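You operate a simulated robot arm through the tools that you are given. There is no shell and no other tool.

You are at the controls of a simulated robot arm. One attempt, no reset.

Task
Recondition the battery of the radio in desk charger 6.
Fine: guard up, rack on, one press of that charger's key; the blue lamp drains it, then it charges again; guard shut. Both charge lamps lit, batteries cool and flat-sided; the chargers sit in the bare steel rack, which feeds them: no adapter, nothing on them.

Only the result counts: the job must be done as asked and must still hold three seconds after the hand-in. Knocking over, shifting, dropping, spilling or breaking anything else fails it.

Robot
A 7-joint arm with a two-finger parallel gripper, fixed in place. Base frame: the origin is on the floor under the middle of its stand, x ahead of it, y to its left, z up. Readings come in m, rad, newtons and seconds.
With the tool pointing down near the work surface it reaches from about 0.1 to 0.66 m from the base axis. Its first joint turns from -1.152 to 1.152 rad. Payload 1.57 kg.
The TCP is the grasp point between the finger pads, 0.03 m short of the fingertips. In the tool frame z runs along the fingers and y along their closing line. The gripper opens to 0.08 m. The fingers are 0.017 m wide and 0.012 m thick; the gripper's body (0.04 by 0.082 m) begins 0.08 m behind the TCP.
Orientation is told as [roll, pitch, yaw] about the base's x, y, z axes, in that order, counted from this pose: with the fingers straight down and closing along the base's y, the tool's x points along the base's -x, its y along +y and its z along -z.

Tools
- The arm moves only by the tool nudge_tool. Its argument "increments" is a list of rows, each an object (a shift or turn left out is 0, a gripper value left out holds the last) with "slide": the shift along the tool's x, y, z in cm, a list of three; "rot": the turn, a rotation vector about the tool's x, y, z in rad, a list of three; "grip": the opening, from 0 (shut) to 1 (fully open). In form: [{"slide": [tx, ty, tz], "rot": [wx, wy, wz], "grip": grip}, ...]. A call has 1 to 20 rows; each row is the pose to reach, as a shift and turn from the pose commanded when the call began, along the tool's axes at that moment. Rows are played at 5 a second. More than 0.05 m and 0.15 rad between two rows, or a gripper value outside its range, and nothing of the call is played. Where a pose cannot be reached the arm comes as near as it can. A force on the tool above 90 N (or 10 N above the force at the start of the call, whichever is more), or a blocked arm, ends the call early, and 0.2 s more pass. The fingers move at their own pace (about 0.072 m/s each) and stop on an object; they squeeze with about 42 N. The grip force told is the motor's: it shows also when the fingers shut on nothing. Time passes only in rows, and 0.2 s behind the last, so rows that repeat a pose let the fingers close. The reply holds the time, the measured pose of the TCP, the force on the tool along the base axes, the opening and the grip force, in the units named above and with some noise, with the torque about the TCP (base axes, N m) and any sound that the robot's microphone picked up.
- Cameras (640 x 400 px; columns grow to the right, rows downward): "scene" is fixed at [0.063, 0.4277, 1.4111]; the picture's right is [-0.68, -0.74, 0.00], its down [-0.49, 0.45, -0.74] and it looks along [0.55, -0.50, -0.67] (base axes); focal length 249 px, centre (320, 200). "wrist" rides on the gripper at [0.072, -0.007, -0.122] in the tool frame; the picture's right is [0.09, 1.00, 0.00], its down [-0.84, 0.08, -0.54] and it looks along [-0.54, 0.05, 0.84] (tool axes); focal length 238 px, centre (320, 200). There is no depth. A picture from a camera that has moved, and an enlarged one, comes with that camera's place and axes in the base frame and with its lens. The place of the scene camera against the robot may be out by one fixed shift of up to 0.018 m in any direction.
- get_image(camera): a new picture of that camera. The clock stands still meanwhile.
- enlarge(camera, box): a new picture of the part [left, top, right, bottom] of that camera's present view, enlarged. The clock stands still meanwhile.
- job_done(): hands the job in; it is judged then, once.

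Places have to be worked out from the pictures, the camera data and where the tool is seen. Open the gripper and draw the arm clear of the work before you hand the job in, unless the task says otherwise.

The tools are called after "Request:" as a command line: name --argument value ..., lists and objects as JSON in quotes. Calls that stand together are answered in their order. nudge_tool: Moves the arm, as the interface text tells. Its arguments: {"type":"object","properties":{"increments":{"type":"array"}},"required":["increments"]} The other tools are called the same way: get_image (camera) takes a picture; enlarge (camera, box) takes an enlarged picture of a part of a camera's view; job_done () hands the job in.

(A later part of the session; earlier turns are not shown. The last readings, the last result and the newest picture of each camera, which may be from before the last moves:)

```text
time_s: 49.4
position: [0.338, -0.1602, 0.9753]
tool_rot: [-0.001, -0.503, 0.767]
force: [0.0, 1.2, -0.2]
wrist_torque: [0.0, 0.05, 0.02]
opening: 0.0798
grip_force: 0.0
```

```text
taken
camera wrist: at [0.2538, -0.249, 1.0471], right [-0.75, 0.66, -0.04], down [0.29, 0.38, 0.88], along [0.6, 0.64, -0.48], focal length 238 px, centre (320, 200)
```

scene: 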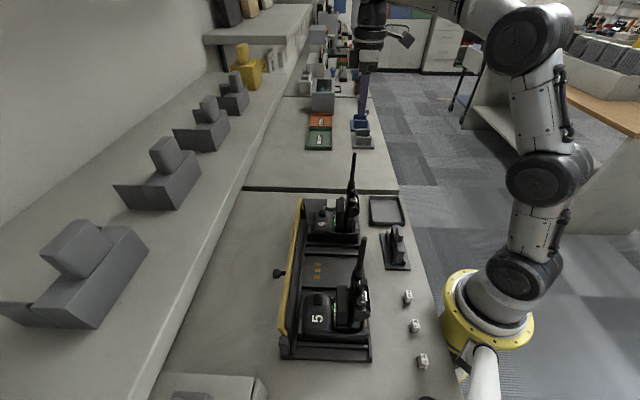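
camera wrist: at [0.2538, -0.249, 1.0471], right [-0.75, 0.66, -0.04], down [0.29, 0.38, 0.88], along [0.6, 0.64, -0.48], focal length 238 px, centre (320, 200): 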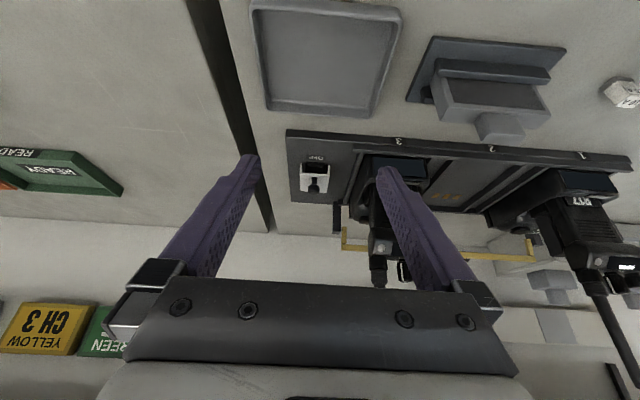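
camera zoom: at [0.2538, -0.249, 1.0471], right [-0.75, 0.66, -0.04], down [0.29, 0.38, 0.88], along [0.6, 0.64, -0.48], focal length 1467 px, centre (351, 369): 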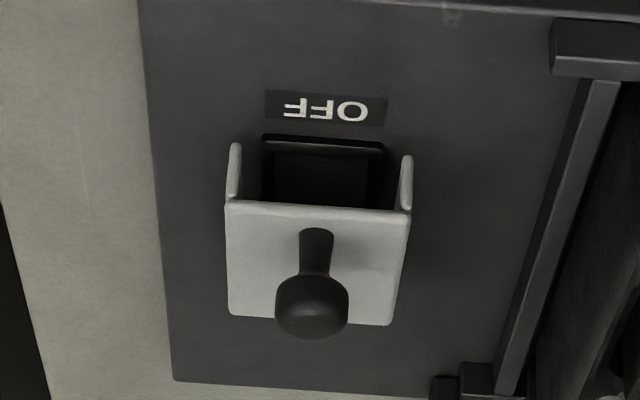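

The hood has turned up about 8° about its ON end and stays by friction, so it is a flip cover; the flat push self-locks and it needs lifting. I go in tilted (0.6 rad, fingers pointing toward the wall) to take the ball from both sides, so the tool can then turn with the hood.

Request:
nudge_tool --increments '[{"slide": [-2.5, 0, 2.75], "rot": [0, -0.025, 0], "grip": 0.5}, {"slide": [-5.0, 0.05, 5.5], "rot": [0, -0.05, 0], "grip": 0.5}, {"slide": [-7.5, 0.1, 8.25], "rot": [0, -0.075, 0], "grip": 0.5}, {"slide": [-10.0, 0.1, 11.0], "rot": [0, -0.097, 0], "grip": 0.5}, {"slide": [-10.0, 0.1, 11.0], "rot": [0, -0.097, 0], "grip": 0.5}]'

Request:
get_image --camera "wrist"

Request:
enlarge --camera "wrist" --box '[250, 100, 390, 220]'

Request:
get_image --camera "scene"

```text
time_s: 50.6
position: [0.4379, -0.0628, 0.9268]
tool_rot: [-0.001, -0.599, 0.767]
force: [-0.2, -0.2, 0.2]
wrist_torque: [0.0, 0.04, 0.01]
opening: 0.04
grip_force: 0.2
```

```text
taken
camera wrist: at [0.3494, -0.155, 0.9864], right [-0.75, 0.66, -0.05], down [0.22, 0.32, 0.92], along [0.63, 0.67, -0.39], focal length 238 px, centre (320, 200)
```

wrist: 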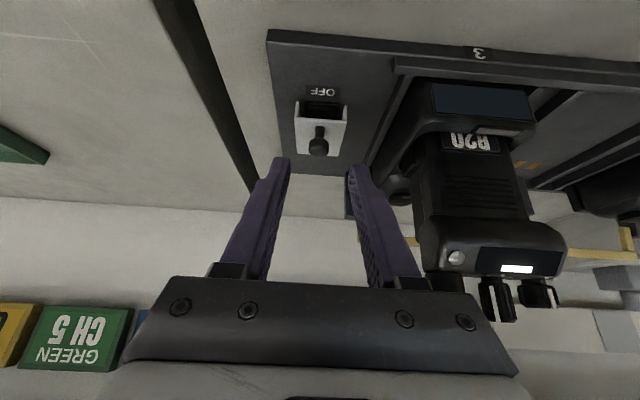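

```text
3.33 times, centred on (320, 160) of wrist
camera zoom: at [0.3494, -0.155, 0.9864], right [-0.75, 0.66, -0.05], down [0.22, 0.32, 0.92], along [0.63, 0.67, -0.39], focal length 794 px, centre (320, 333)
```

zoom: 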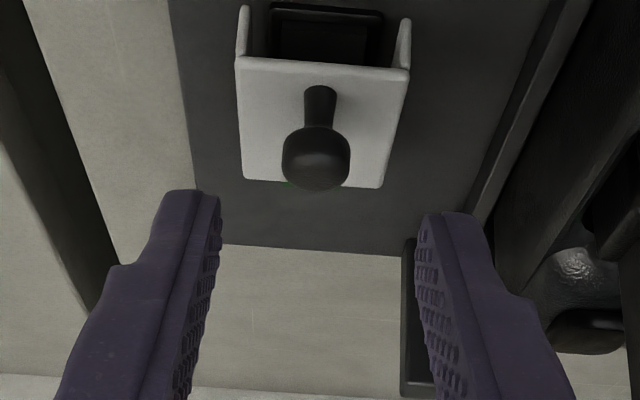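

```text
taken
```

scene: 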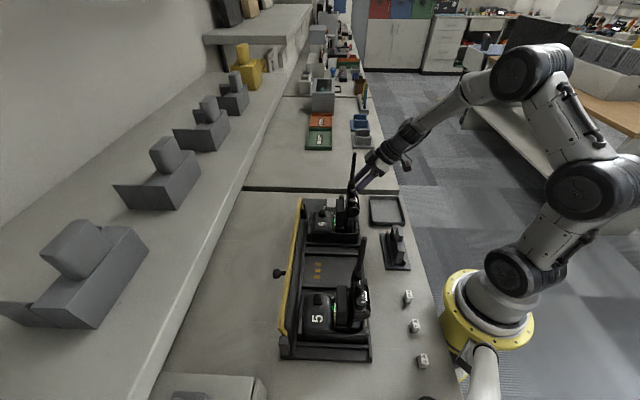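

The ball is centred between the fingers at (0.469, -0.032, 0.8645). I slide in 6 cm along the fingers.

Request:
nudge_tool --increments '[{"slide": [0, 0, 2.0], "grip": 0.5}, {"slide": [-0.05, 0.03, 4.0]}, {"slide": [-0.1, 0.06, 5.2]}, {"slide": [-0.1, 0.06, 6.0]}, {"slide": [-0.1, 0.06, 6.0]}]'

Request:
enlarge --camera "wrist" --box '[250, 100, 390, 220]'

```text
time_s: 51.8
position: [0.4639, -0.0369, 0.8778]
tool_rot: [0.001, -0.597, 0.767]
force: [0.0, -0.7, -0.1]
wrist_torque: [0.02, 0.01, 0.0]
opening: 0.04
grip_force: 0.0
```

```text
3.33 times, centred on (320, 160) of wrist
camera zoom: at [0.3743, -0.1311, 0.9376], right [-0.75, 0.66, -0.05], down [0.22, 0.32, 0.92], along [0.63, 0.67, -0.39], focal length 794 px, centre (320, 333)
```

zoom: 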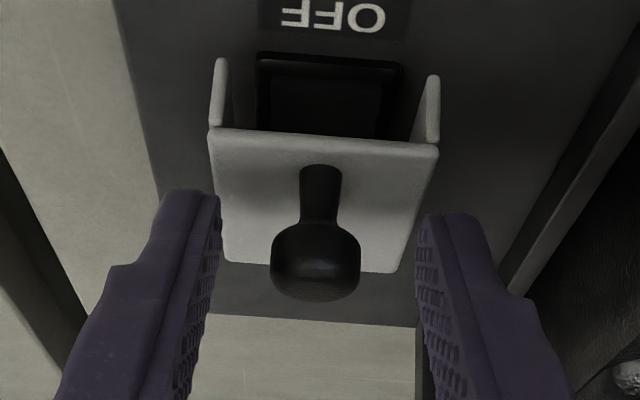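

The ball sits between the pads, tips clear of the hood. I close on it.

Request:
nudge_tool --increments '[{"grip": 0.25}, {"grip": 0.15}, {"grip": 0.1}, {"grip": 0.1}]'

Request:
enlarge --camera "wrist" --box '[250, 100, 390, 220]'

```text
time_s: 52.8
position: [0.4633, -0.0378, 0.8782]
tool_rot: [-0.002, -0.6, 0.765]
force: [7.2, -3.3, -3.3]
wrist_torque: [-0.17, 0.04, -0.11]
opening: 0.0167
grip_force: 32.2
```

```text
3.33 times, centred on (320, 160) of wrist
camera zoom: at [0.3746, -0.1315, 0.9379], right [-0.74, 0.66, -0.05], down [0.22, 0.32, 0.92], along [0.63, 0.67, -0.39], focal length 794 px, centre (320, 333)
```

zoom: 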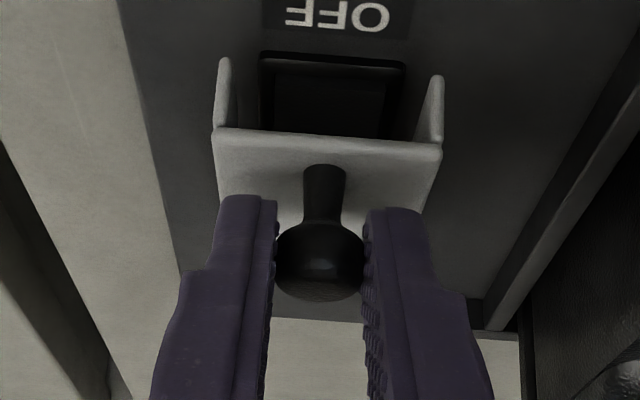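

Gripped at 1.67 cm. I turn the tool with the hood about its hinge in small steps, first 0.2 rad, watching the force.

Request:
nudge_tool --increments '[{"slide": [-0.29, 0, -0.12], "rot": [0, 0.05, 0], "grip": 0.1}, {"slide": [-0.58, 0, -0.23], "rot": [0, 0.1, 0]}, {"slide": [-0.88, 0, -0.32], "rot": [0, 0.15, 0]}, {"slide": [-1.19, 0, -0.4], "rot": [0, 0.2, 0]}, {"slide": [-1.19, 0, -0.4], "rot": [0, 0.2, 0]}]'

Request:
enlarge --camera "wrist" --box '[250, 100, 390, 220]'

```text
time_s: 54.0
position: [0.4692, -0.0317, 0.8888]
tool_rot: [-0.004, -0.398, 0.768]
force: [6.8, -2.4, 11.8]
wrist_torque: [0.62, -0.83, -0.04]
opening: 0.0167
grip_force: 32.2
```

```text
3.33 times, centred on (320, 160) of wrist
camera zoom: at [0.3905, -0.1158, 0.9731], right [-0.75, 0.66, -0.04], down [0.35, 0.45, 0.82], along [0.56, 0.61, -0.56], focal length 794 px, centre (320, 333)
```

zoom: 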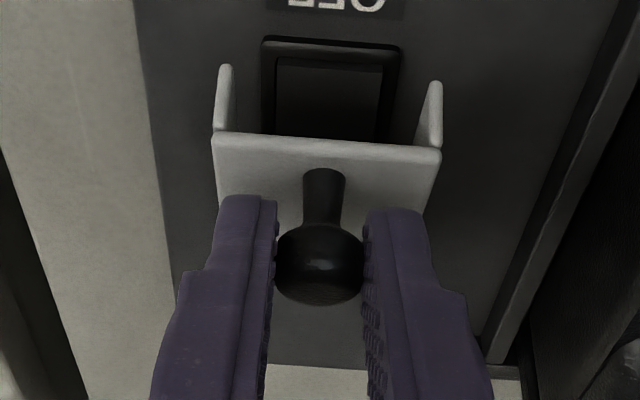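

The hood is opening with the tool; the +12 N upward force says the true arc rises a bit more than mine. I correct the radius and continue to 0.4 rad.

Request:
nudge_tool --increments '[{"slide": [-0.07, 0, -0.16], "rot": [0, 0, 0], "grip": 0.1}, {"slide": [-0.4, 0, -0.31], "rot": [0, 0.05, 0]}, {"slide": [-0.72, 0, -0.45], "rot": [0, 0.1, 0]}, {"slide": [-1.05, 0, -0.58], "rot": [0, 0.15, 0]}, {"slide": [-1.38, 0, -0.7], "rot": [0, 0.2, 0]}, {"slide": [-1.38, 0, -0.7], "rot": [0, 0.2, 0]}]'

Request:
enlarge --camera "wrist" --box '[250, 100, 390, 220]'

```text
time_s: 55.4
position: [0.4755, -0.0257, 0.9]
tool_rot: [-0.004, -0.199, 0.768]
force: [11.3, -1.8, 9.0]
wrist_torque: [0.57, -0.86, -0.07]
opening: 0.017
grip_force: 32.0
```

```text
3.33 times, centred on (320, 160) of wrist
camera zoom: at [0.4118, -0.0951, 1.0055], right [-0.76, 0.65, -0.02], down [0.46, 0.55, 0.7], along [0.47, 0.52, -0.72], focal length 794 px, centre (320, 333)
```

zoom: 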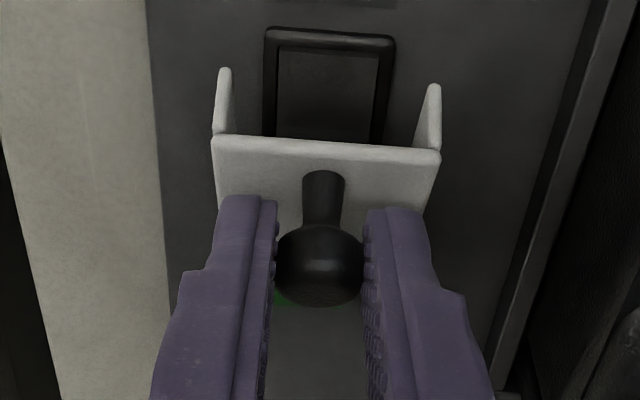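

The rocker under the hood is now in sight. I continue to the end of the wrist's free range (lean +0.1).

Request:
nudge_tool --increments '[{"slide": [-0.4, 0, -0.25], "rot": [0, 0.05, 0], "grip": 0.1}, {"slide": [-0.78, 0, -0.42], "rot": [0, 0.1, 0]}, {"slide": [-1.1, 0, -0.54], "rot": [0, 0.15, 0]}, {"slide": [-1.43, 0, -0.66], "rot": [0, 0.2, 0]}, {"slide": [-1.78, 0, -0.75], "rot": [0, 0.25, 0]}, {"slide": [-2.12, 0, -0.83], "rot": [0, 0.3, 0]}, {"slide": [-2.12, 0, -0.83], "rot": [0, 0.3, 0]}]'

Request:
enlarge --camera "wrist" --box '[250, 100, 390, 220]'

Request:
enlarge --camera "scene" --box '[290, 150, 380, 240]'

```text
time_s: 57.0
position: [0.4907, -0.0127, 0.9124]
tool_rot: [-0.004, 0.101, 0.767]
force: [10.7, -7.4, 14.4]
wrist_torque: [0.27, -0.7, -0.02]
opening: 0.0168
grip_force: 32.3
```

```text
3.33 times, centred on (320, 160) of wrist
camera zoom: at [0.4506, -0.0573, 1.0409], right [-0.76, 0.65, 0.01], down [0.58, 0.67, 0.45], along [0.29, 0.35, -0.89], focal length 794 px, centre (320, 333)
```

zoom: 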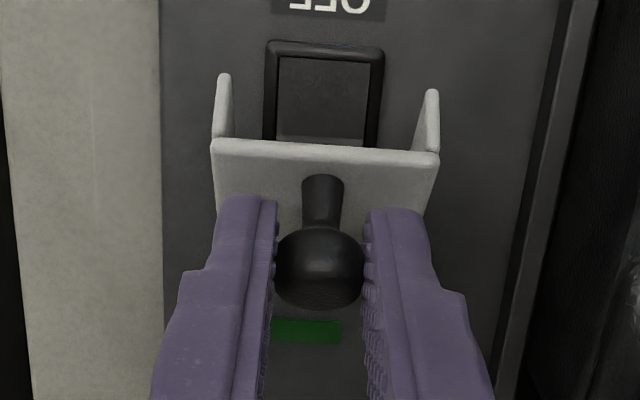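

```text
4.44 times, centred on (335, 195) of scene
camera zoom: at [0.063, 0.4275, 1.4111], right [-0.68, -0.74, 0.0], down [-0.49, 0.45, -0.74], along [0.55, -0.5, -0.67], focal length 1106 px, centre (253, 222)
```

zoom: 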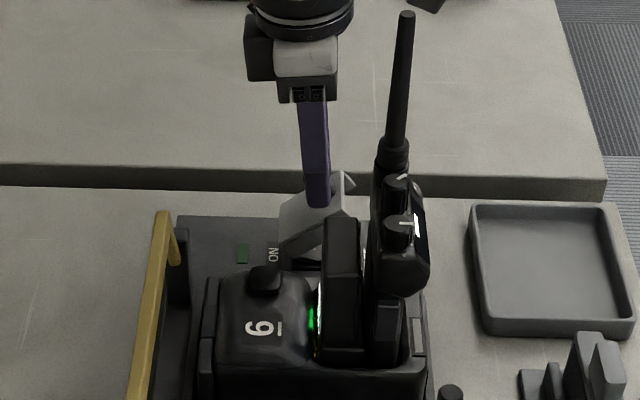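

The hood stands about 45° up with the black rocker beneath it. I open the fingers to see whether it stays, then back off upward.

Request:
nudge_tool --increments '[{"grip": 0.5}, {"grip": 0.5}, {"slide": [0, 0, -2.0], "grip": 0.5}, {"slide": [0, 0, -5.0], "grip": 0.5}, {"slide": [2.0, 0, -7.0], "grip": 0.5}, {"slide": [2.0, 0, -7.0], "grip": 0.5}]'

Request:
get_image --camera "wrist"

Request:
enlarge --camera "wrist" --box '[270, 80, 380, 190]'

Request:
enlarge --camera "scene" --box '[290, 150, 380, 240]'

```text
time_s: 58.4
position: [0.4804, -0.0206, 0.984]
tool_rot: [0.001, 0.104, 0.768]
force: [0.5, 0.1, -0.5]
wrist_torque: [0.01, 0.03, 0.0]
opening: 0.04
grip_force: 0.1
```

```text
taken
camera wrist: at [0.4413, -0.0666, 1.1124], right [-0.76, 0.65, 0.01], down [0.59, 0.67, 0.45], along [0.29, 0.35, -0.89], focal length 238 px, centre (320, 200)
```

wrist: 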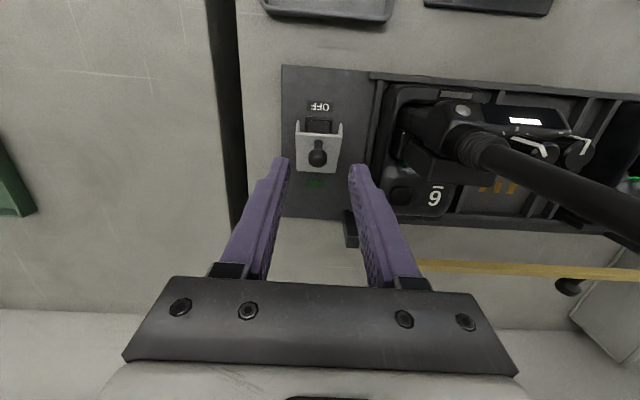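

```text
3.64 times, centred on (325, 135) of wrist
camera zoom: at [0.4413, -0.0666, 1.1124], right [-0.76, 0.65, 0.01], down [0.59, 0.67, 0.45], along [0.29, 0.35, -0.89], focal length 867 px, centre (302, 436)
```

zoom: 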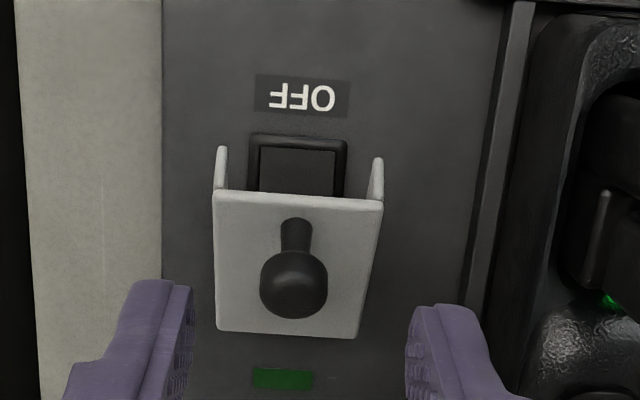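

```text
4.44 times, centred on (335, 195) of scene
camera zoom: at [0.063, 0.4277, 1.4111], right [-0.68, -0.74, 0.0], down [-0.49, 0.45, -0.74], along [0.55, -0.5, -0.67], focal length 1106 px, centre (253, 222)
```

zoom: 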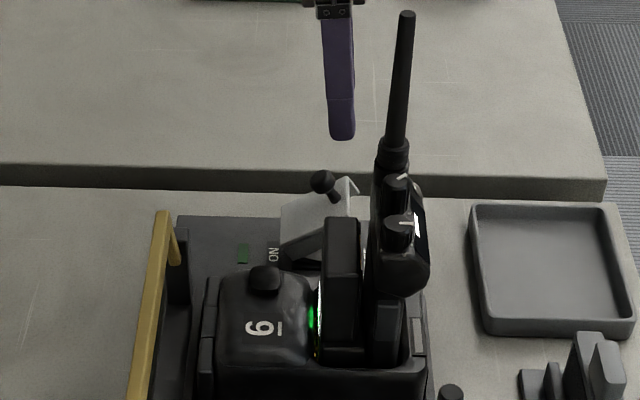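

The hood stays half open by friction. I close the fingers, straighten the tool, and bring the tips down just in front of the hood's raised front edge to push it the rest of the way over.

Request:
nudge_tool --increments '[{"slide": [1.6, 0, 0.16], "rot": [0, -0.05, 0], "grip": 0}, {"slide": [3.15, 0, 0.33], "rot": [0, -0.104, 0], "grip": 0}, {"slide": [3.0, 0, 2.0], "rot": [0, -0.104, 0]}, {"slide": [2.7, 0, 4.6], "rot": [0, -0.104, 0]}, {"slide": [2.4, 0, 7.2], "rot": [0, -0.104, 0]}, {"slide": [2.23, 0, 9.18], "rot": [0, -0.104, 0]}, {"slide": [2.23, 0, 9.18], "rot": [0, -0.104, 0]}]'

Request:
enlarge --camera "wrist" --box '[260, 90, 380, 190]'

Request:
enlarge --camera "scene" --box '[290, 150, 380, 240]'

```text
time_s: 60.0
position: [0.4579, -0.0426, 0.8934]
tool_rot: [0.002, -0.002, 0.767]
force: [-0.5, -0.2, 1.0]
wrist_torque: [0.0, 0.01, -0.01]
opening: 0.0
grip_force: 21.4
```

```text
4.00 times, centred on (320, 140) of wrist
camera zoom: at [0.409, -0.0975, 1.0161], right [-0.76, 0.65, 0.0], down [0.55, 0.64, 0.54], along [0.35, 0.41, -0.84], focal length 953 px, centre (320, 440)
```

zoom: 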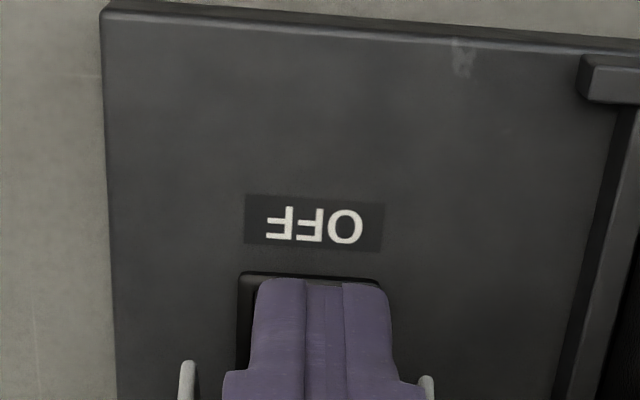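

```text
4.44 times, centred on (335, 195) of scene
camera zoom: at [0.063, 0.4277, 1.4111], right [-0.68, -0.74, 0.0], down [-0.49, 0.45, -0.74], along [0.55, -0.5, -0.67], focal length 1106 px, centre (253, 222)
```

zoom: 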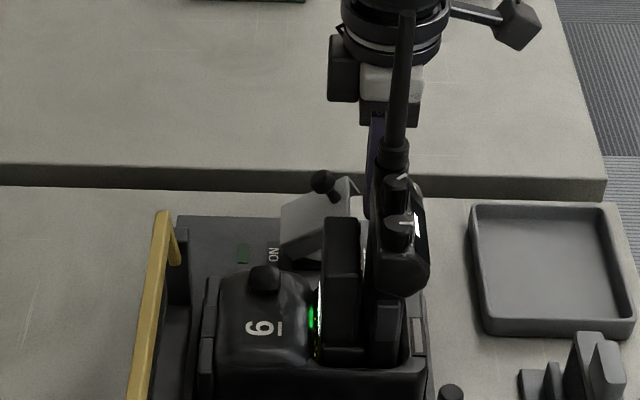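

Fingers are centred in front of the hood's edge. I push toward the ON end with a rising path following the edge's arc, first part.

Request:
nudge_tool --increments '[{"slide": [-1.0, 0, 0]}, {"slide": [-1.5, 0, -0.4]}, {"slide": [-1.85, 0, -0.77]}, {"slide": [-2.25, 0, -1.1]}, {"slide": [-2.65, 0, -1.42]}, {"slide": [-2.65, 0, -1.42]}]'

Request:
enlarge --camera "scene" --box '[290, 150, 380, 240]'

```text
time_s: 61.4
position: [0.4764, -0.0244, 0.9096]
tool_rot: [0.001, -0.002, 0.766]
force: [0.2, -0.1, -0.2]
wrist_torque: [0.0, 0.0, -0.01]
opening: 0.0002
grip_force: 21.6
```

```text
4.44 times, centred on (335, 195) of scene
camera zoom: at [0.063, 0.4277, 1.4111], right [-0.68, -0.74, 0.0], down [-0.49, 0.45, -0.74], along [0.55, -0.5, -0.67], focal length 1106 px, centre (253, 222)
```

zoom: 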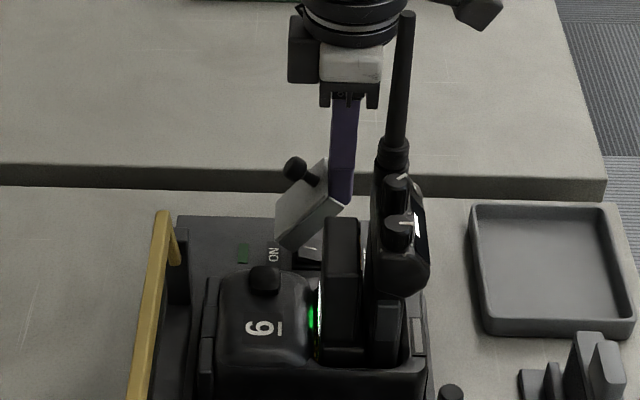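

The hood swings up freely now, no force. I push on past vertical.

Request:
nudge_tool --increments '[{"slide": [-0.9, 0, -0.5]}, {"slide": [-1.87, 0, -0.83]}, {"slide": [-2.9, 0, -1.0]}, {"slide": [-3.9, 0, -0.98]}, {"slide": [-4.4, 0, -0.9]}, {"slide": [-4.4, 0, -0.9]}]'

Request:
enlarge --camera "scene" --box '[290, 150, 380, 240]'

Request:
get_image --camera "wrist"

```text
time_s: 62.8
position: [0.5087, 0.0071, 0.9184]
tool_rot: [0.0, -0.001, 0.766]
force: [-0.6, -0.1, 0.1]
wrist_torque: [-0.02, -0.02, -0.03]
opening: 0.0
grip_force: 21.3
```

```text
4.44 times, centred on (335, 195) of scene
camera zoom: at [0.063, 0.4277, 1.4111], right [-0.68, -0.74, 0.0], down [-0.49, 0.45, -0.74], along [0.55, -0.5, -0.67], focal length 1106 px, centre (253, 222)
```

zoom: 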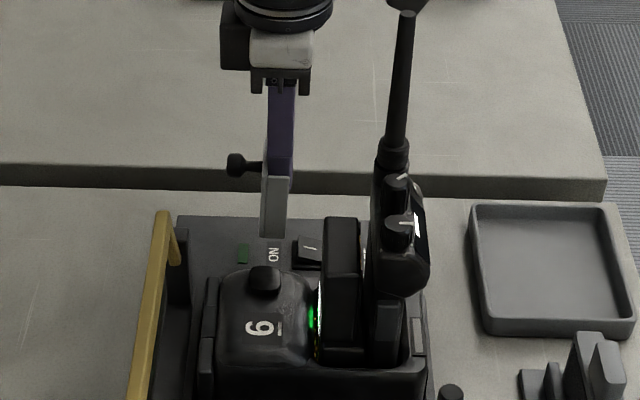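

```text
taken
camera wrist: at [0.4598, -0.0474, 1.0393], right [-0.76, 0.65, 0.0], down [0.55, 0.64, 0.54], along [0.36, 0.41, -0.84], focal length 238 px, centre (320, 200)
```

wrist: 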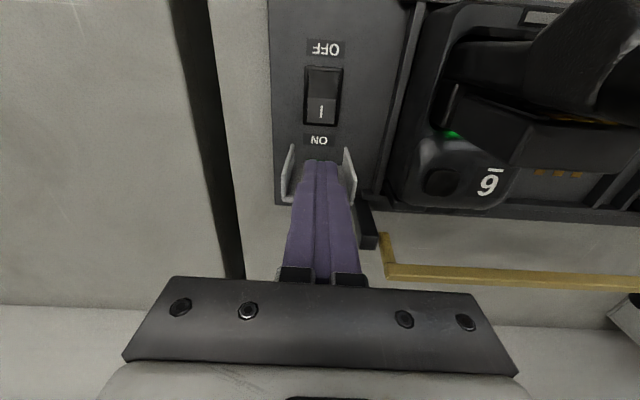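

The hood is just past upright, and the rocker between OFF and ON is exposed ("I" at the ON end). I push the hood a bit further back, then rise to check it stays.

Request:
nudge_tool --increments '[{"slide": [-0.5, 0, 0.1]}, {"slide": [-1.0, 0, 0.3]}, {"slide": [-1.0, 0, 0.3]}, {"slide": [0.5, 0, -1.0]}, {"slide": [2.0, 0, -4.0]}, {"slide": [4.0, 0, -6.0]}, {"slide": [4.0, 0, -6.0]}]'

Request:
get_image --camera "wrist"

Request:
enlarge --camera "scene" --box '[290, 150, 380, 240]'

Request:
enlarge --camera "wrist" --box '[270, 60, 370, 190]'

```text
time_s: 64.4
position: [0.4775, -0.0216, 0.9773]
tool_rot: [-0.001, -0.002, 0.768]
force: [0.0, 0.1, 1.0]
wrist_torque: [0.0, 0.01, 0.02]
opening: 0.0
grip_force: 21.0
```

```text
taken
camera wrist: at [0.4298, -0.0756, 1.0998], right [-0.76, 0.65, 0.0], down [0.55, 0.64, 0.54], along [0.35, 0.41, -0.84], focal length 238 px, centre (320, 200)
```

wrist: 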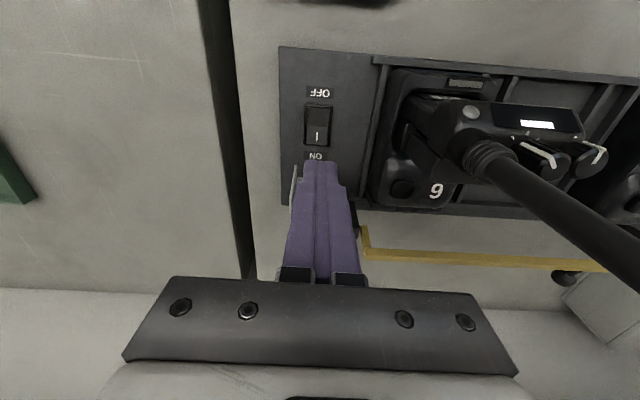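

```text
4.44 times, centred on (335, 195) of scene
camera zoom: at [0.063, 0.4277, 1.4111], right [-0.68, -0.74, 0.0], down [-0.49, 0.45, -0.74], along [0.55, -0.5, -0.67], focal length 1106 px, centre (253, 222)
```

zoom: 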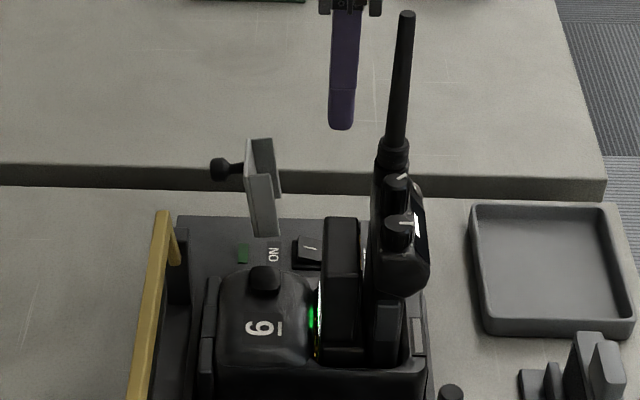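

```text
3.08 times, centred on (320, 125) of wrist
camera zoom: at [0.4298, -0.0756, 1.0998], right [-0.76, 0.65, 0.0], down [0.55, 0.64, 0.54], along [0.35, 0.41, -0.84], focal length 733 px, centre (320, 431)
```

zoom: 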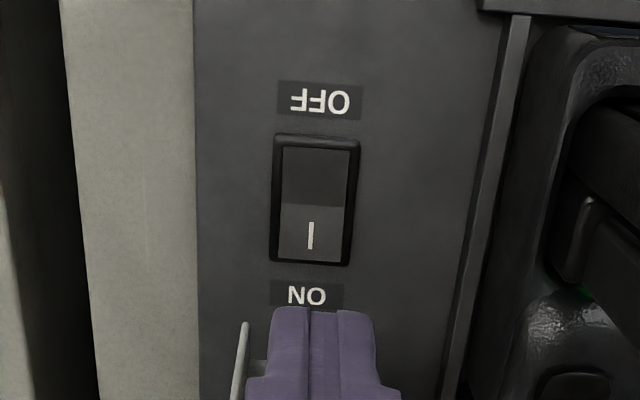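

The hood stays open and the rocker is clearly in the OFF position (ON half with "I" raised, lamp dark). I position the closed fingertips over the ON half, about (0.493, -0.009), and descend between the hood's cheeks to just above it.

Request:
nudge_tool --increments '[{"slide": [-1.0, -0.1, 0]}, {"slide": [-2.0, -0.17, 0]}, {"slide": [-2.0, -0.17, 3.0]}, {"slide": [-2.0, -0.17, 6.0]}, {"slide": [-2.0, -0.17, 8.5]}, {"slide": [-2.0, -0.17, 10.0]}, {"slide": [-2.0, -0.17, 10.0]}]'

Request:
enlarge --camera "wrist" --box '[260, 90, 380, 190]'

Request:
enlarge --camera "scene" --box '[290, 170, 360, 240]'

```text
time_s: 66.0
position: [0.4954, -0.0073, 0.877]
tool_rot: [0.001, -0.002, 0.766]
force: [-0.5, -0.7, 0.7]
wrist_torque: [-0.03, -0.03, 0.03]
opening: 0.0002
grip_force: 21.9
```

```text
4.00 times, centred on (320, 140) of wrist
camera zoom: at [0.4465, -0.0626, 0.999], right [-0.76, 0.65, 0.0], down [0.55, 0.64, 0.54], along [0.35, 0.41, -0.84], focal length 953 px, centre (320, 440)
```

zoom: 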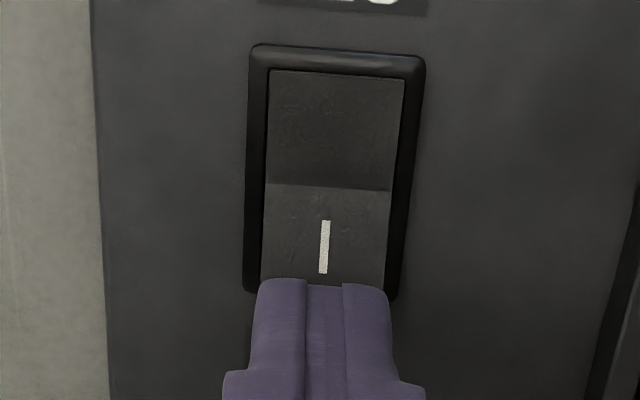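

```text
5.71 times, centred on (325, 205) of scene
camera zoom: at [0.063, 0.4277, 1.4111], right [-0.68, -0.74, 0.0], down [-0.49, 0.45, -0.74], along [0.55, -0.5, -0.67], focal length 1422 px, centre (291, 171)
```

zoom: 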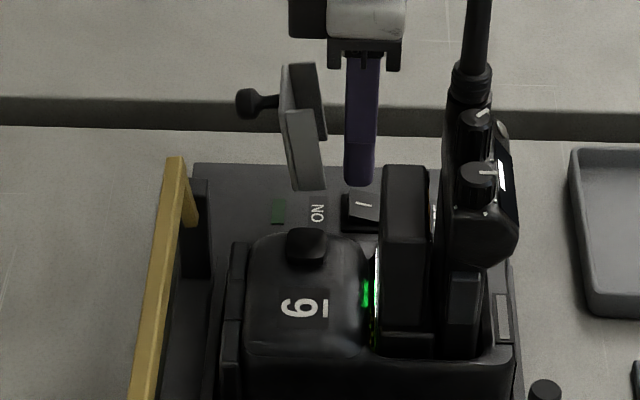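

The tips are over the ON end but slightly too far toward the bezel. I shift 0.8 cm back to the middle of the ON half and lower gently in small steps.

Request:
nudge_tool --increments '[{"slide": [0.8, 0, 0]}, {"slide": [0.8, 0, 0.5]}, {"slide": [0.8, 0, 1.0]}, {"slide": [0.8, 0, 1.3]}, {"slide": [0.8, 0, 1.3]}]'

Request:
enlarge --camera "wrist" --box '[260, 90, 380, 190]'

Request:
enlarge --camera "scene" --box '[300, 180, 350, 230]'

```text
time_s: 67.2
position: [0.4881, -0.0144, 0.8649]
tool_rot: [0.0, -0.003, 0.766]
force: [-0.4, -0.1, -0.3]
wrist_torque: [0.02, 0.0, 0.03]
opening: 0.0
grip_force: 21.4
```

```text
4.00 times, centred on (320, 140) of wrist
camera zoom: at [0.4406, -0.0687, 0.9865], right [-0.76, 0.65, 0.0], down [0.55, 0.64, 0.54], along [0.35, 0.41, -0.84], focal length 953 px, centre (320, 440)
```

zoom: 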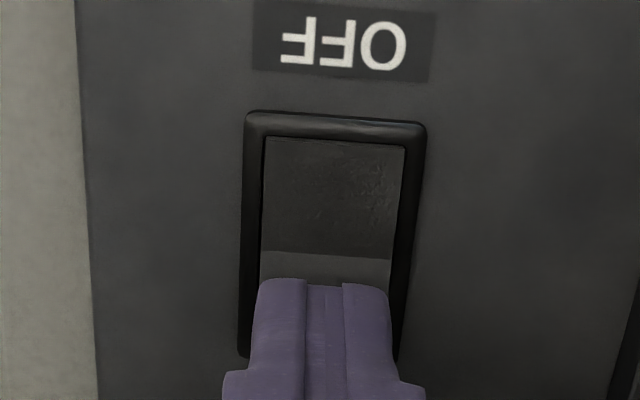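

```text
8.00 times, centred on (325, 205) of scene
camera zoom: at [0.063, 0.4277, 1.4111], right [-0.68, -0.74, 0.0], down [-0.49, 0.45, -0.74], along [0.55, -0.5, -0.67], focal length 1991 px, centre (280, 160)
```

zoom: 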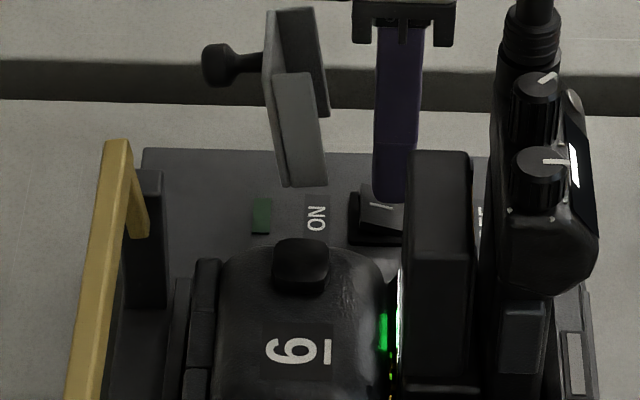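

No contact yet at tip height 0.835. I lower further in small steps.

Request:
nudge_tool --increments '[{"slide": [0, 0, 0.3]}, {"slide": [0, 0, 0.6]}, {"slide": [0, 0, 0.9]}, {"slide": [0, 0, 0.9]}]'

Request:
enlarge --camera "scene" --box '[300, 180, 350, 230]'

```text
time_s: 68.2
position: [0.4892, -0.0146, 0.8551]
tool_rot: [0.0, -0.001, 0.766]
force: [-0.1, -0.1, 0.7]
wrist_torque: [0.02, 0.03, 0.0]
opening: 0.0
grip_force: 21.0
```

```text
8.00 times, centred on (325, 205) of scene
camera zoom: at [0.063, 0.4277, 1.4111], right [-0.68, -0.74, 0.0], down [-0.49, 0.45, -0.74], along [0.55, -0.5, -0.67], focal length 1991 px, centre (280, 160)
```

zoom: 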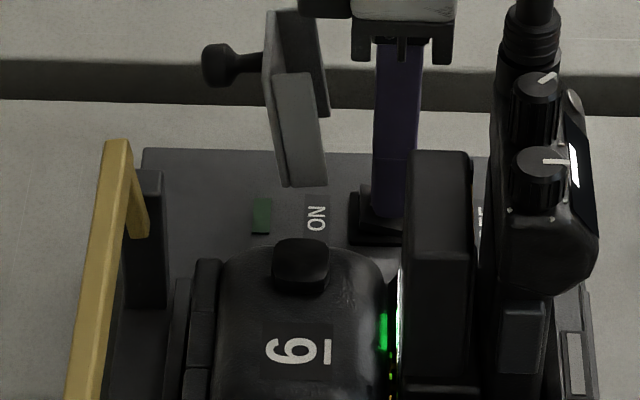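

Still no force at tip height 0.825. I go on a few millimetres more.

Request:
nudge_tool --increments '[{"slide": [0, 0, 0.2]}, {"slide": [0, 0, 0.4]}, {"slide": [0, 0, 0.6]}, {"slide": [0, 0, 0.6]}]'

Request:
enlarge --camera "scene" --box '[300, 180, 350, 230]'

```text
time_s: 69.2
position: [0.4909, -0.0151, 0.8523]
tool_rot: [-0.004, -0.005, 0.768]
force: [-4.8, 1.7, 24.3]
wrist_torque: [-0.08, 0.31, -0.05]
opening: 0.0
grip_force: 21.8
```

```text
8.00 times, centred on (325, 205) of scene
camera zoom: at [0.0625, 0.4277, 1.4111], right [-0.68, -0.74, 0.0], down [-0.49, 0.45, -0.74], along [0.55, -0.5, -0.67], focal length 1991 px, centre (280, 160)
```

zoom: 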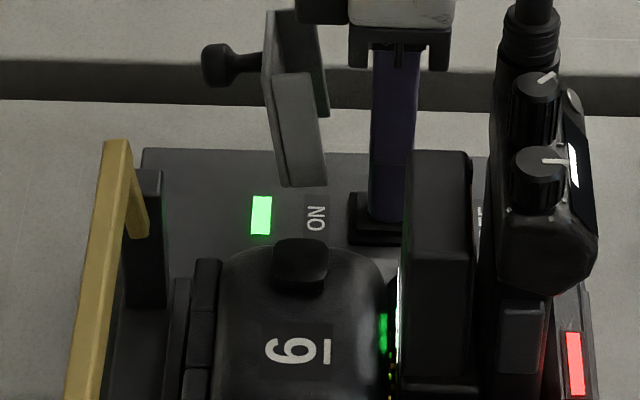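

The rack lamp turned bright green and charger 6's rear charge lamp lit red: rack is on. I lift straight off and check.

Request:
nudge_tool --increments '[{"slide": [0, 0, -1.0]}, {"slide": [0, 0, -4.0]}, {"slide": [0, 0, -8.0]}, {"slide": [2.0, 0, -12.0]}, {"slide": [4.0, 0, -14.0]}, {"slide": [4.0, 0, -14.0]}]'

Request:
get_image --camera "wrist"

Request:
enlarge --camera "wrist" --box '[270, 60, 470, 200]'

Request:
enlarge --camera "scene" --box '[270, 180, 400, 370]'

```text
time_s: 70.6
position: [0.4588, -0.0424, 0.9889]
tool_rot: [0.0, -0.001, 0.768]
force: [-0.6, -0.2, 0.5]
wrist_torque: [0.01, 0.01, -0.01]
opening: 0.0
grip_force: 21.3
```

```text
taken
camera wrist: at [0.4114, -0.0964, 1.1122], right [-0.76, 0.65, 0.0], down [0.55, 0.64, 0.54], along [0.35, 0.41, -0.84], focal length 238 px, centre (320, 200)
```

wrist: 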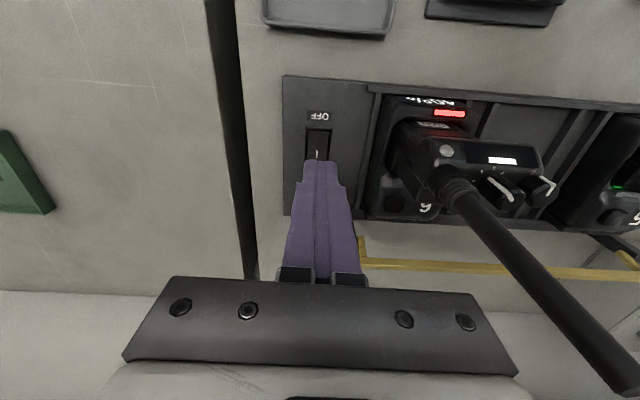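

```text
2.86 times, centred on (370, 130) of wrist
camera zoom: at [0.4114, -0.0964, 1.1122], right [-0.76, 0.65, 0.0], down [0.55, 0.64, 0.54], along [0.35, 0.41, -0.84], focal length 681 px, centre (177, 400)
```

zoom: 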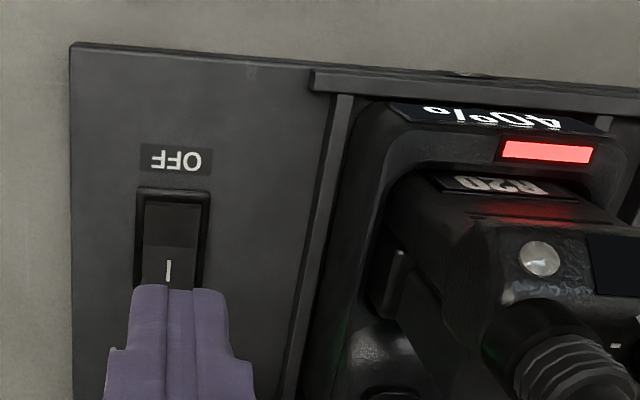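

```text
2.11 times, centred on (335, 275) of scene
camera zoom: at [0.063, 0.4277, 1.4111], right [-0.68, -0.74, 0.0], down [-0.49, 0.45, -0.74], along [0.55, -0.5, -0.67], focal length 524 px, centre (288, 42)
```

zoom: 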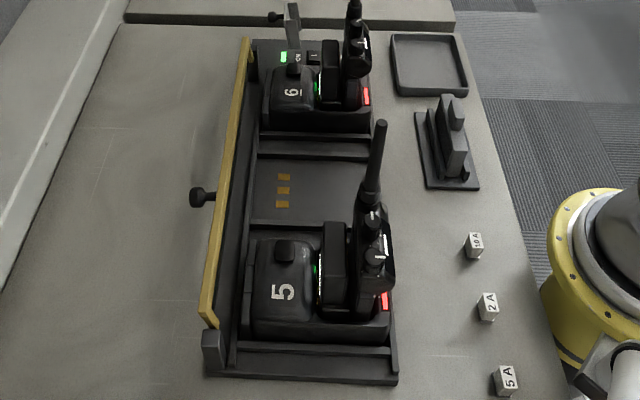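

Rack on: its lamp is green, both red charge lamps are lit, and charger 6 shows 40 %. Now for charger 6's key at about (0.4465, 0.077, 0.88): I rise above the antennas first.

Request:
nudge_tool --increments '[{"slide": [0, 0, -4]}, {"slide": [0, 0, -8]}, {"slide": [0, 0, -12]}, {"slide": [0, 0, -16]}, {"slide": [0, 0, -19]}, {"slide": [0, 0, -19]}]'

Request:
get_image --camera "wrist"

Request:
enlarge --camera "wrist" --box '[290, 60, 470, 190]'

```text
time_s: 72.0
position: [0.4601, -0.0427, 1.1806]
tool_rot: [-0.002, -0.002, 0.766]
force: [-0.1, -0.3, 0.5]
wrist_torque: [-0.04, 0.0, 0.01]
opening: 0.0001
grip_force: 21.2
```

```text
taken
camera wrist: at [0.4115, -0.097, 1.3021], right [-0.76, 0.65, 0.0], down [0.55, 0.64, 0.54], along [0.35, 0.41, -0.84], focal length 238 px, centre (320, 200)
```

wrist: 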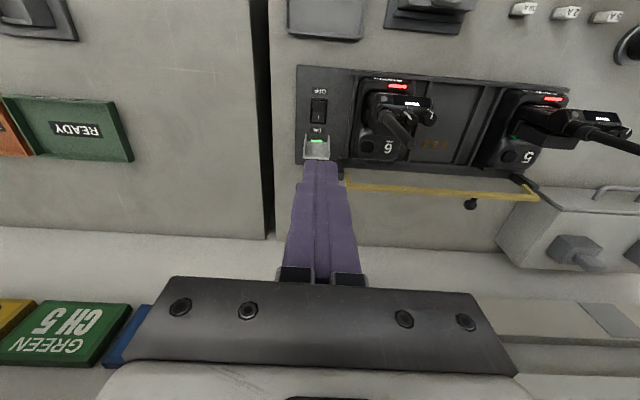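

```text
3.08 times, centred on (380, 125) of wrist
camera zoom: at [0.4115, -0.097, 1.3021], right [-0.76, 0.65, 0.0], down [0.55, 0.64, 0.54], along [0.35, 0.41, -0.84], focal length 733 px, centre (135, 431)
```

zoom: 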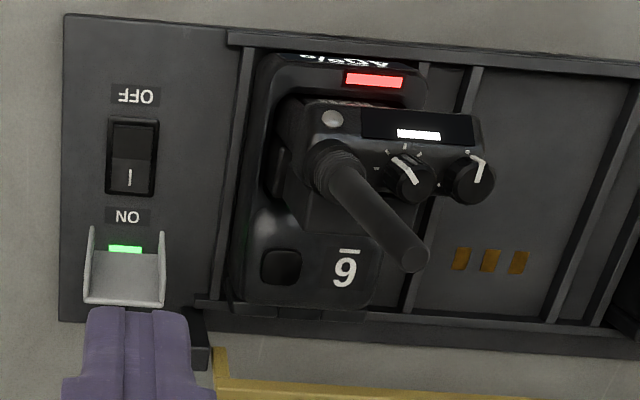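

Key seen again at (0.448, 0.078). I turn the tool to yaw -0.8 (camera toward charger 5's side, clear of antenna 6) while moving over the key at safe height.

Request:
nudge_tool --increments '[{"slide": [-0.6, 0.8, 0], "rot": [0, 0, 0.13]}, {"slide": [-1.2, 1.6, 0], "rot": [0, 0, 0.26]}, {"slide": [-1.9, 2.4, 0], "rot": [0, 0, 0.39]}, {"slide": [-2.5, 3.2, 0], "rot": [0, 0, 0.52]}, {"slide": [-3.1, 4.0, 0], "rot": [0, 0, 0.65]}, {"slide": [-3.7, 4.8, 0], "rot": [0, 0, 0.78]}, {"slide": [-4.3, 5.6, 0], "rot": [0, 0, 0.91]}, {"slide": [-4.9, 6.4, 0], "rot": [0, 0, 1.04]}, {"slide": [-5.5, 7.2, 0], "rot": [0, 0, 1.17]}, {"slide": [-6.2, 8.0, 0], "rot": [0, 0, 1.3]}, {"slide": [-6.8, 8.8, 0], "rot": [0, 0, 1.43]}, {"slide": [-7.42, 9.53, 0], "rot": [0, 0, 1.565]}, {"slide": [-7.42, 9.53, 0], "rot": [0, 0, 1.565]}]'

Request:
get_image --camera "wrist"

Request:
get_image --camera "scene"

```text
time_s: 74.8
position: [0.4455, 0.0783, 1.18]
tool_rot: [0.002, -0.002, -0.8]
force: [0.3, 0.7, -0.4]
wrist_torque: [-0.01, 0.03, 0.0]
opening: 0.0
grip_force: 21.3
```

```text
taken
camera wrist: at [0.3907, 0.1251, 1.302], right [0.65, 0.76, 0.0], down [0.64, -0.55, 0.54], along [0.41, -0.35, -0.84], focal length 238 px, centre (320, 200)
```

wrist: 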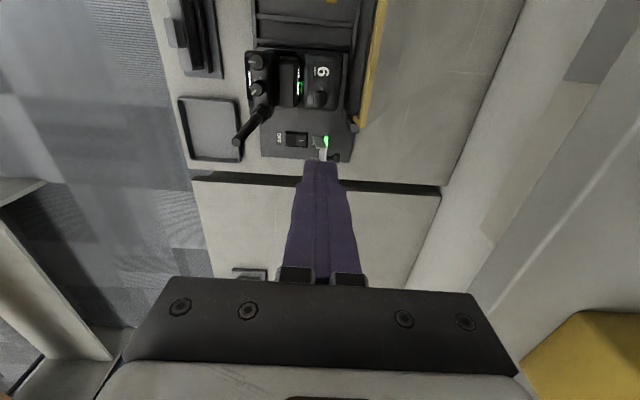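

```text
taken
```

scene: 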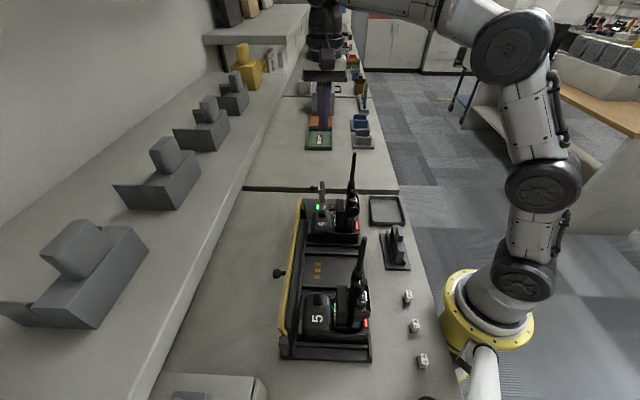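

Request:
enlarge --camera "wrist" --box '[230, 30, 370, 170]'

Request:
enlarge --camera "wrist" --box '[285, 45, 355, 115]'

```text
2.86 times, centred on (300, 100) of wrist
camera zoom: at [0.3907, 0.1251, 1.302], right [0.65, 0.76, 0.0], down [0.64, -0.55, 0.54], along [0.41, -0.35, -0.84], focal length 681 px, centre (377, 486)
```

zoom: 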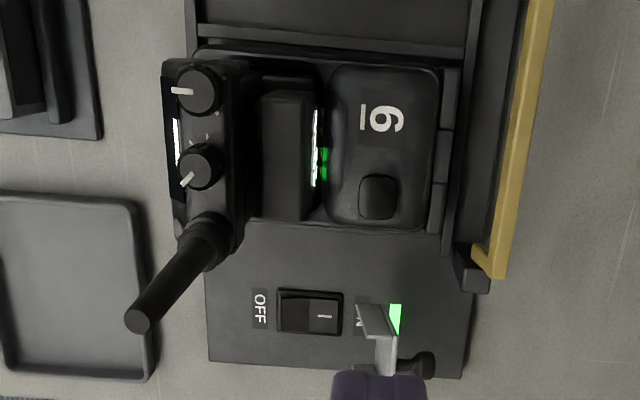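

```text
5.71 times, centred on (320, 80) of wrist
camera zoom: at [0.3907, 0.1251, 1.302], right [0.65, 0.76, 0.0], down [0.64, -0.55, 0.54], along [0.41, -0.35, -0.84], focal length 1362 px, centre (320, 886)
```

zoom: 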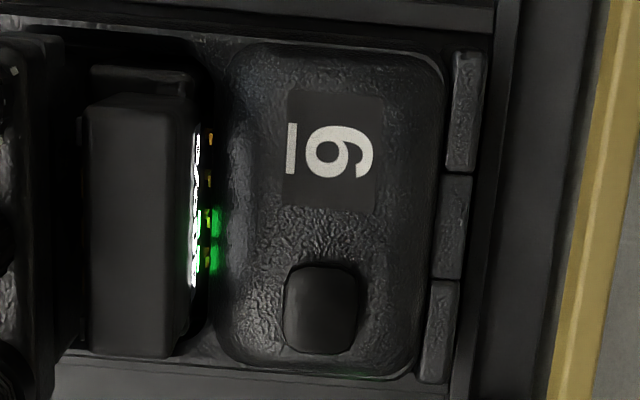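

The view is clear: the smooth dome beside the "6" is the key, at (0.447, 0.077). I descend vertically over it to just above and check.

Request:
nudge_tool --increments '[{"slide": [-0.2, 0, 4]}, {"slide": [-0.2, 0, 8]}, {"slide": [-0.2, 0, 12]}, {"slide": [-0.2, 0, 16]}, {"slide": [-0.2, 0, 20]}, {"slide": [-0.2, 0, 23]}, {"slide": [-0.2, 0, 23]}]'

Request:
get_image --camera "wrist"

Request:
enlarge --camera "scene" --box '[290, 160, 380, 250]'

Request:
enlarge --camera "wrist" --box '[240, 60, 380, 190]'

```text
time_s: 76.4
position: [0.4476, 0.0762, 0.9491]
tool_rot: [0.001, 0.0, -0.798]
force: [0.4, -0.1, 0.8]
wrist_torque: [0.0, -0.02, 0.0]
opening: 0.0
grip_force: 21.7
```

```text
taken
camera wrist: at [0.3931, 0.1235, 1.071], right [0.65, 0.76, 0.0], down [0.64, -0.55, 0.54], along [0.41, -0.35, -0.84], focal length 238 px, centre (320, 200)
```

wrist: 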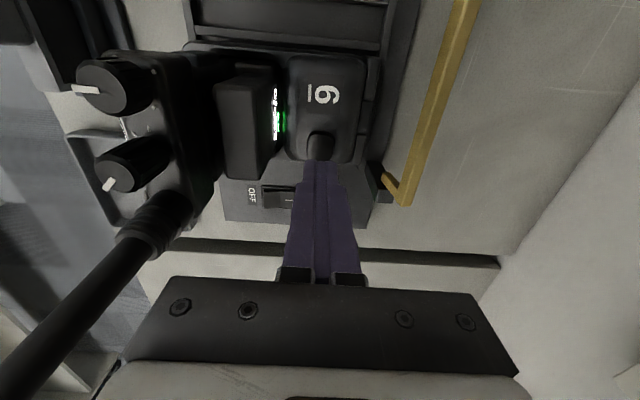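

```text
4.44 times, centred on (335, 205) of scene
camera zoom: at [0.063, 0.4277, 1.4111], right [-0.68, -0.74, 0.0], down [-0.49, 0.45, -0.74], along [0.55, -0.5, -0.67], focal length 1106 px, centre (253, 178)
```

zoom: 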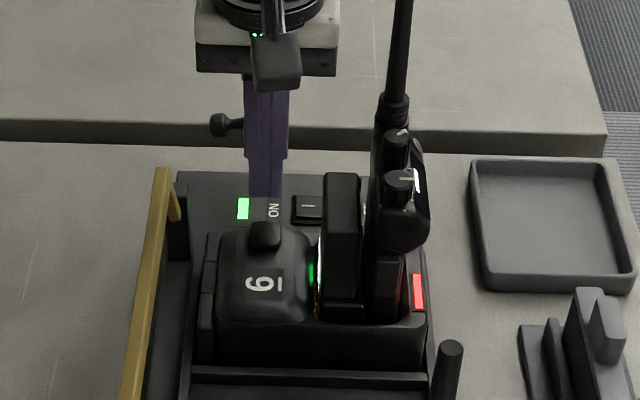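

```text
3.08 times, centred on (310, 125) of wrist
camera zoom: at [0.3931, 0.1235, 1.071], right [0.65, 0.76, 0.0], down [0.64, -0.55, 0.54], along [0.41, -0.35, -0.84], focal length 733 px, centre (351, 431)
```

zoom: 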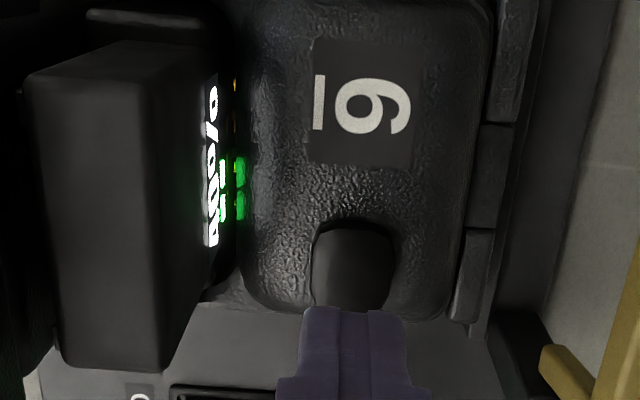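

Fingertips are centred over the key to within 3 mm. I lower to just above its dome.

Request:
nudge_tool --increments '[{"slide": [0.2, 0, 1.0]}, {"slide": [0.2, 0, 1.8]}, {"slide": [0.2, 0, 2.4]}, {"slide": [0.2, 0, 2.4]}]'

Request:
enlarge --camera "scene" --box '[300, 180, 370, 250]'

Request:
enlarge --camera "wrist" --box '[240, 60, 380, 190]'

```text
time_s: 77.4
position: [0.4477, 0.0773, 0.9258]
tool_rot: [0.001, 0.0, -0.798]
force: [0.8, -0.5, -0.4]
wrist_torque: [0.04, 0.02, 0.01]
opening: 0.0
grip_force: 21.6
```

```text
5.71 times, centred on (335, 215) of scene
camera zoom: at [0.063, 0.4277, 1.4111], right [-0.68, -0.74, 0.0], down [-0.49, 0.45, -0.74], along [0.55, -0.5, -0.67], focal length 1422 px, centre (234, 114)
```

zoom: 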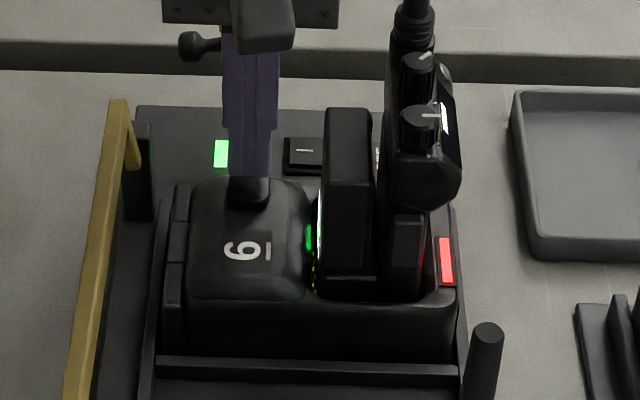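

```text
3.08 times, centred on (310, 125) of wrist
camera zoom: at [0.3915, 0.1252, 1.0474], right [0.65, 0.76, 0.0], down [0.64, -0.55, 0.54], along [0.41, -0.35, -0.84], focal length 733 px, centre (351, 431)
```

zoom: 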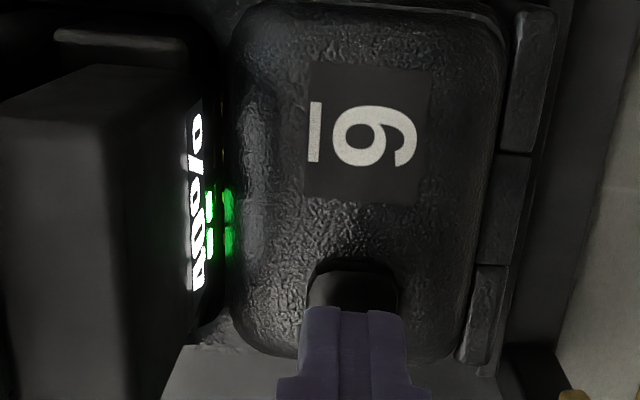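

Just above the dome (tip at 0.896), no contact yet. I lower by small steps and read the force.

Request:
nudge_tool --increments '[{"slide": [0, 0, 0.25]}, {"slide": [0, 0, 0.5]}, {"slide": [0, 0, 0.5]}]'

Request:
enlarge --camera "scene" --box '[300, 180, 370, 250]'

```text
time_s: 78.2
position: [0.4477, 0.0778, 0.9206]
tool_rot: [0.002, 0.0, -0.797]
force: [0.3, -0.8, 0.6]
wrist_torque: [0.01, 0.01, -0.02]
opening: 0.0
grip_force: 21.4
```

```text
5.71 times, centred on (335, 215) of scene
camera zoom: at [0.063, 0.4277, 1.4111], right [-0.68, -0.74, 0.0], down [-0.49, 0.45, -0.74], along [0.55, -0.5, -0.67], focal length 1422 px, centre (234, 114)
```

zoom: 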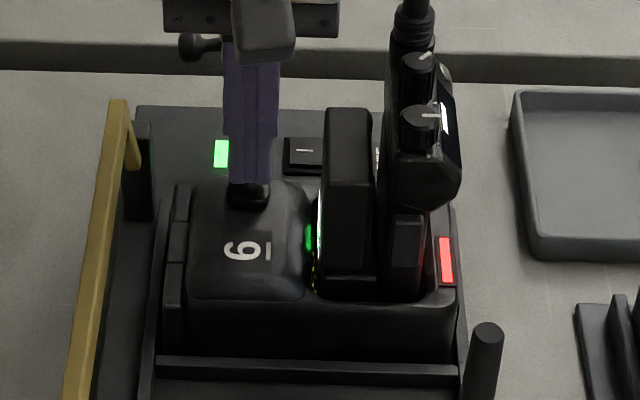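

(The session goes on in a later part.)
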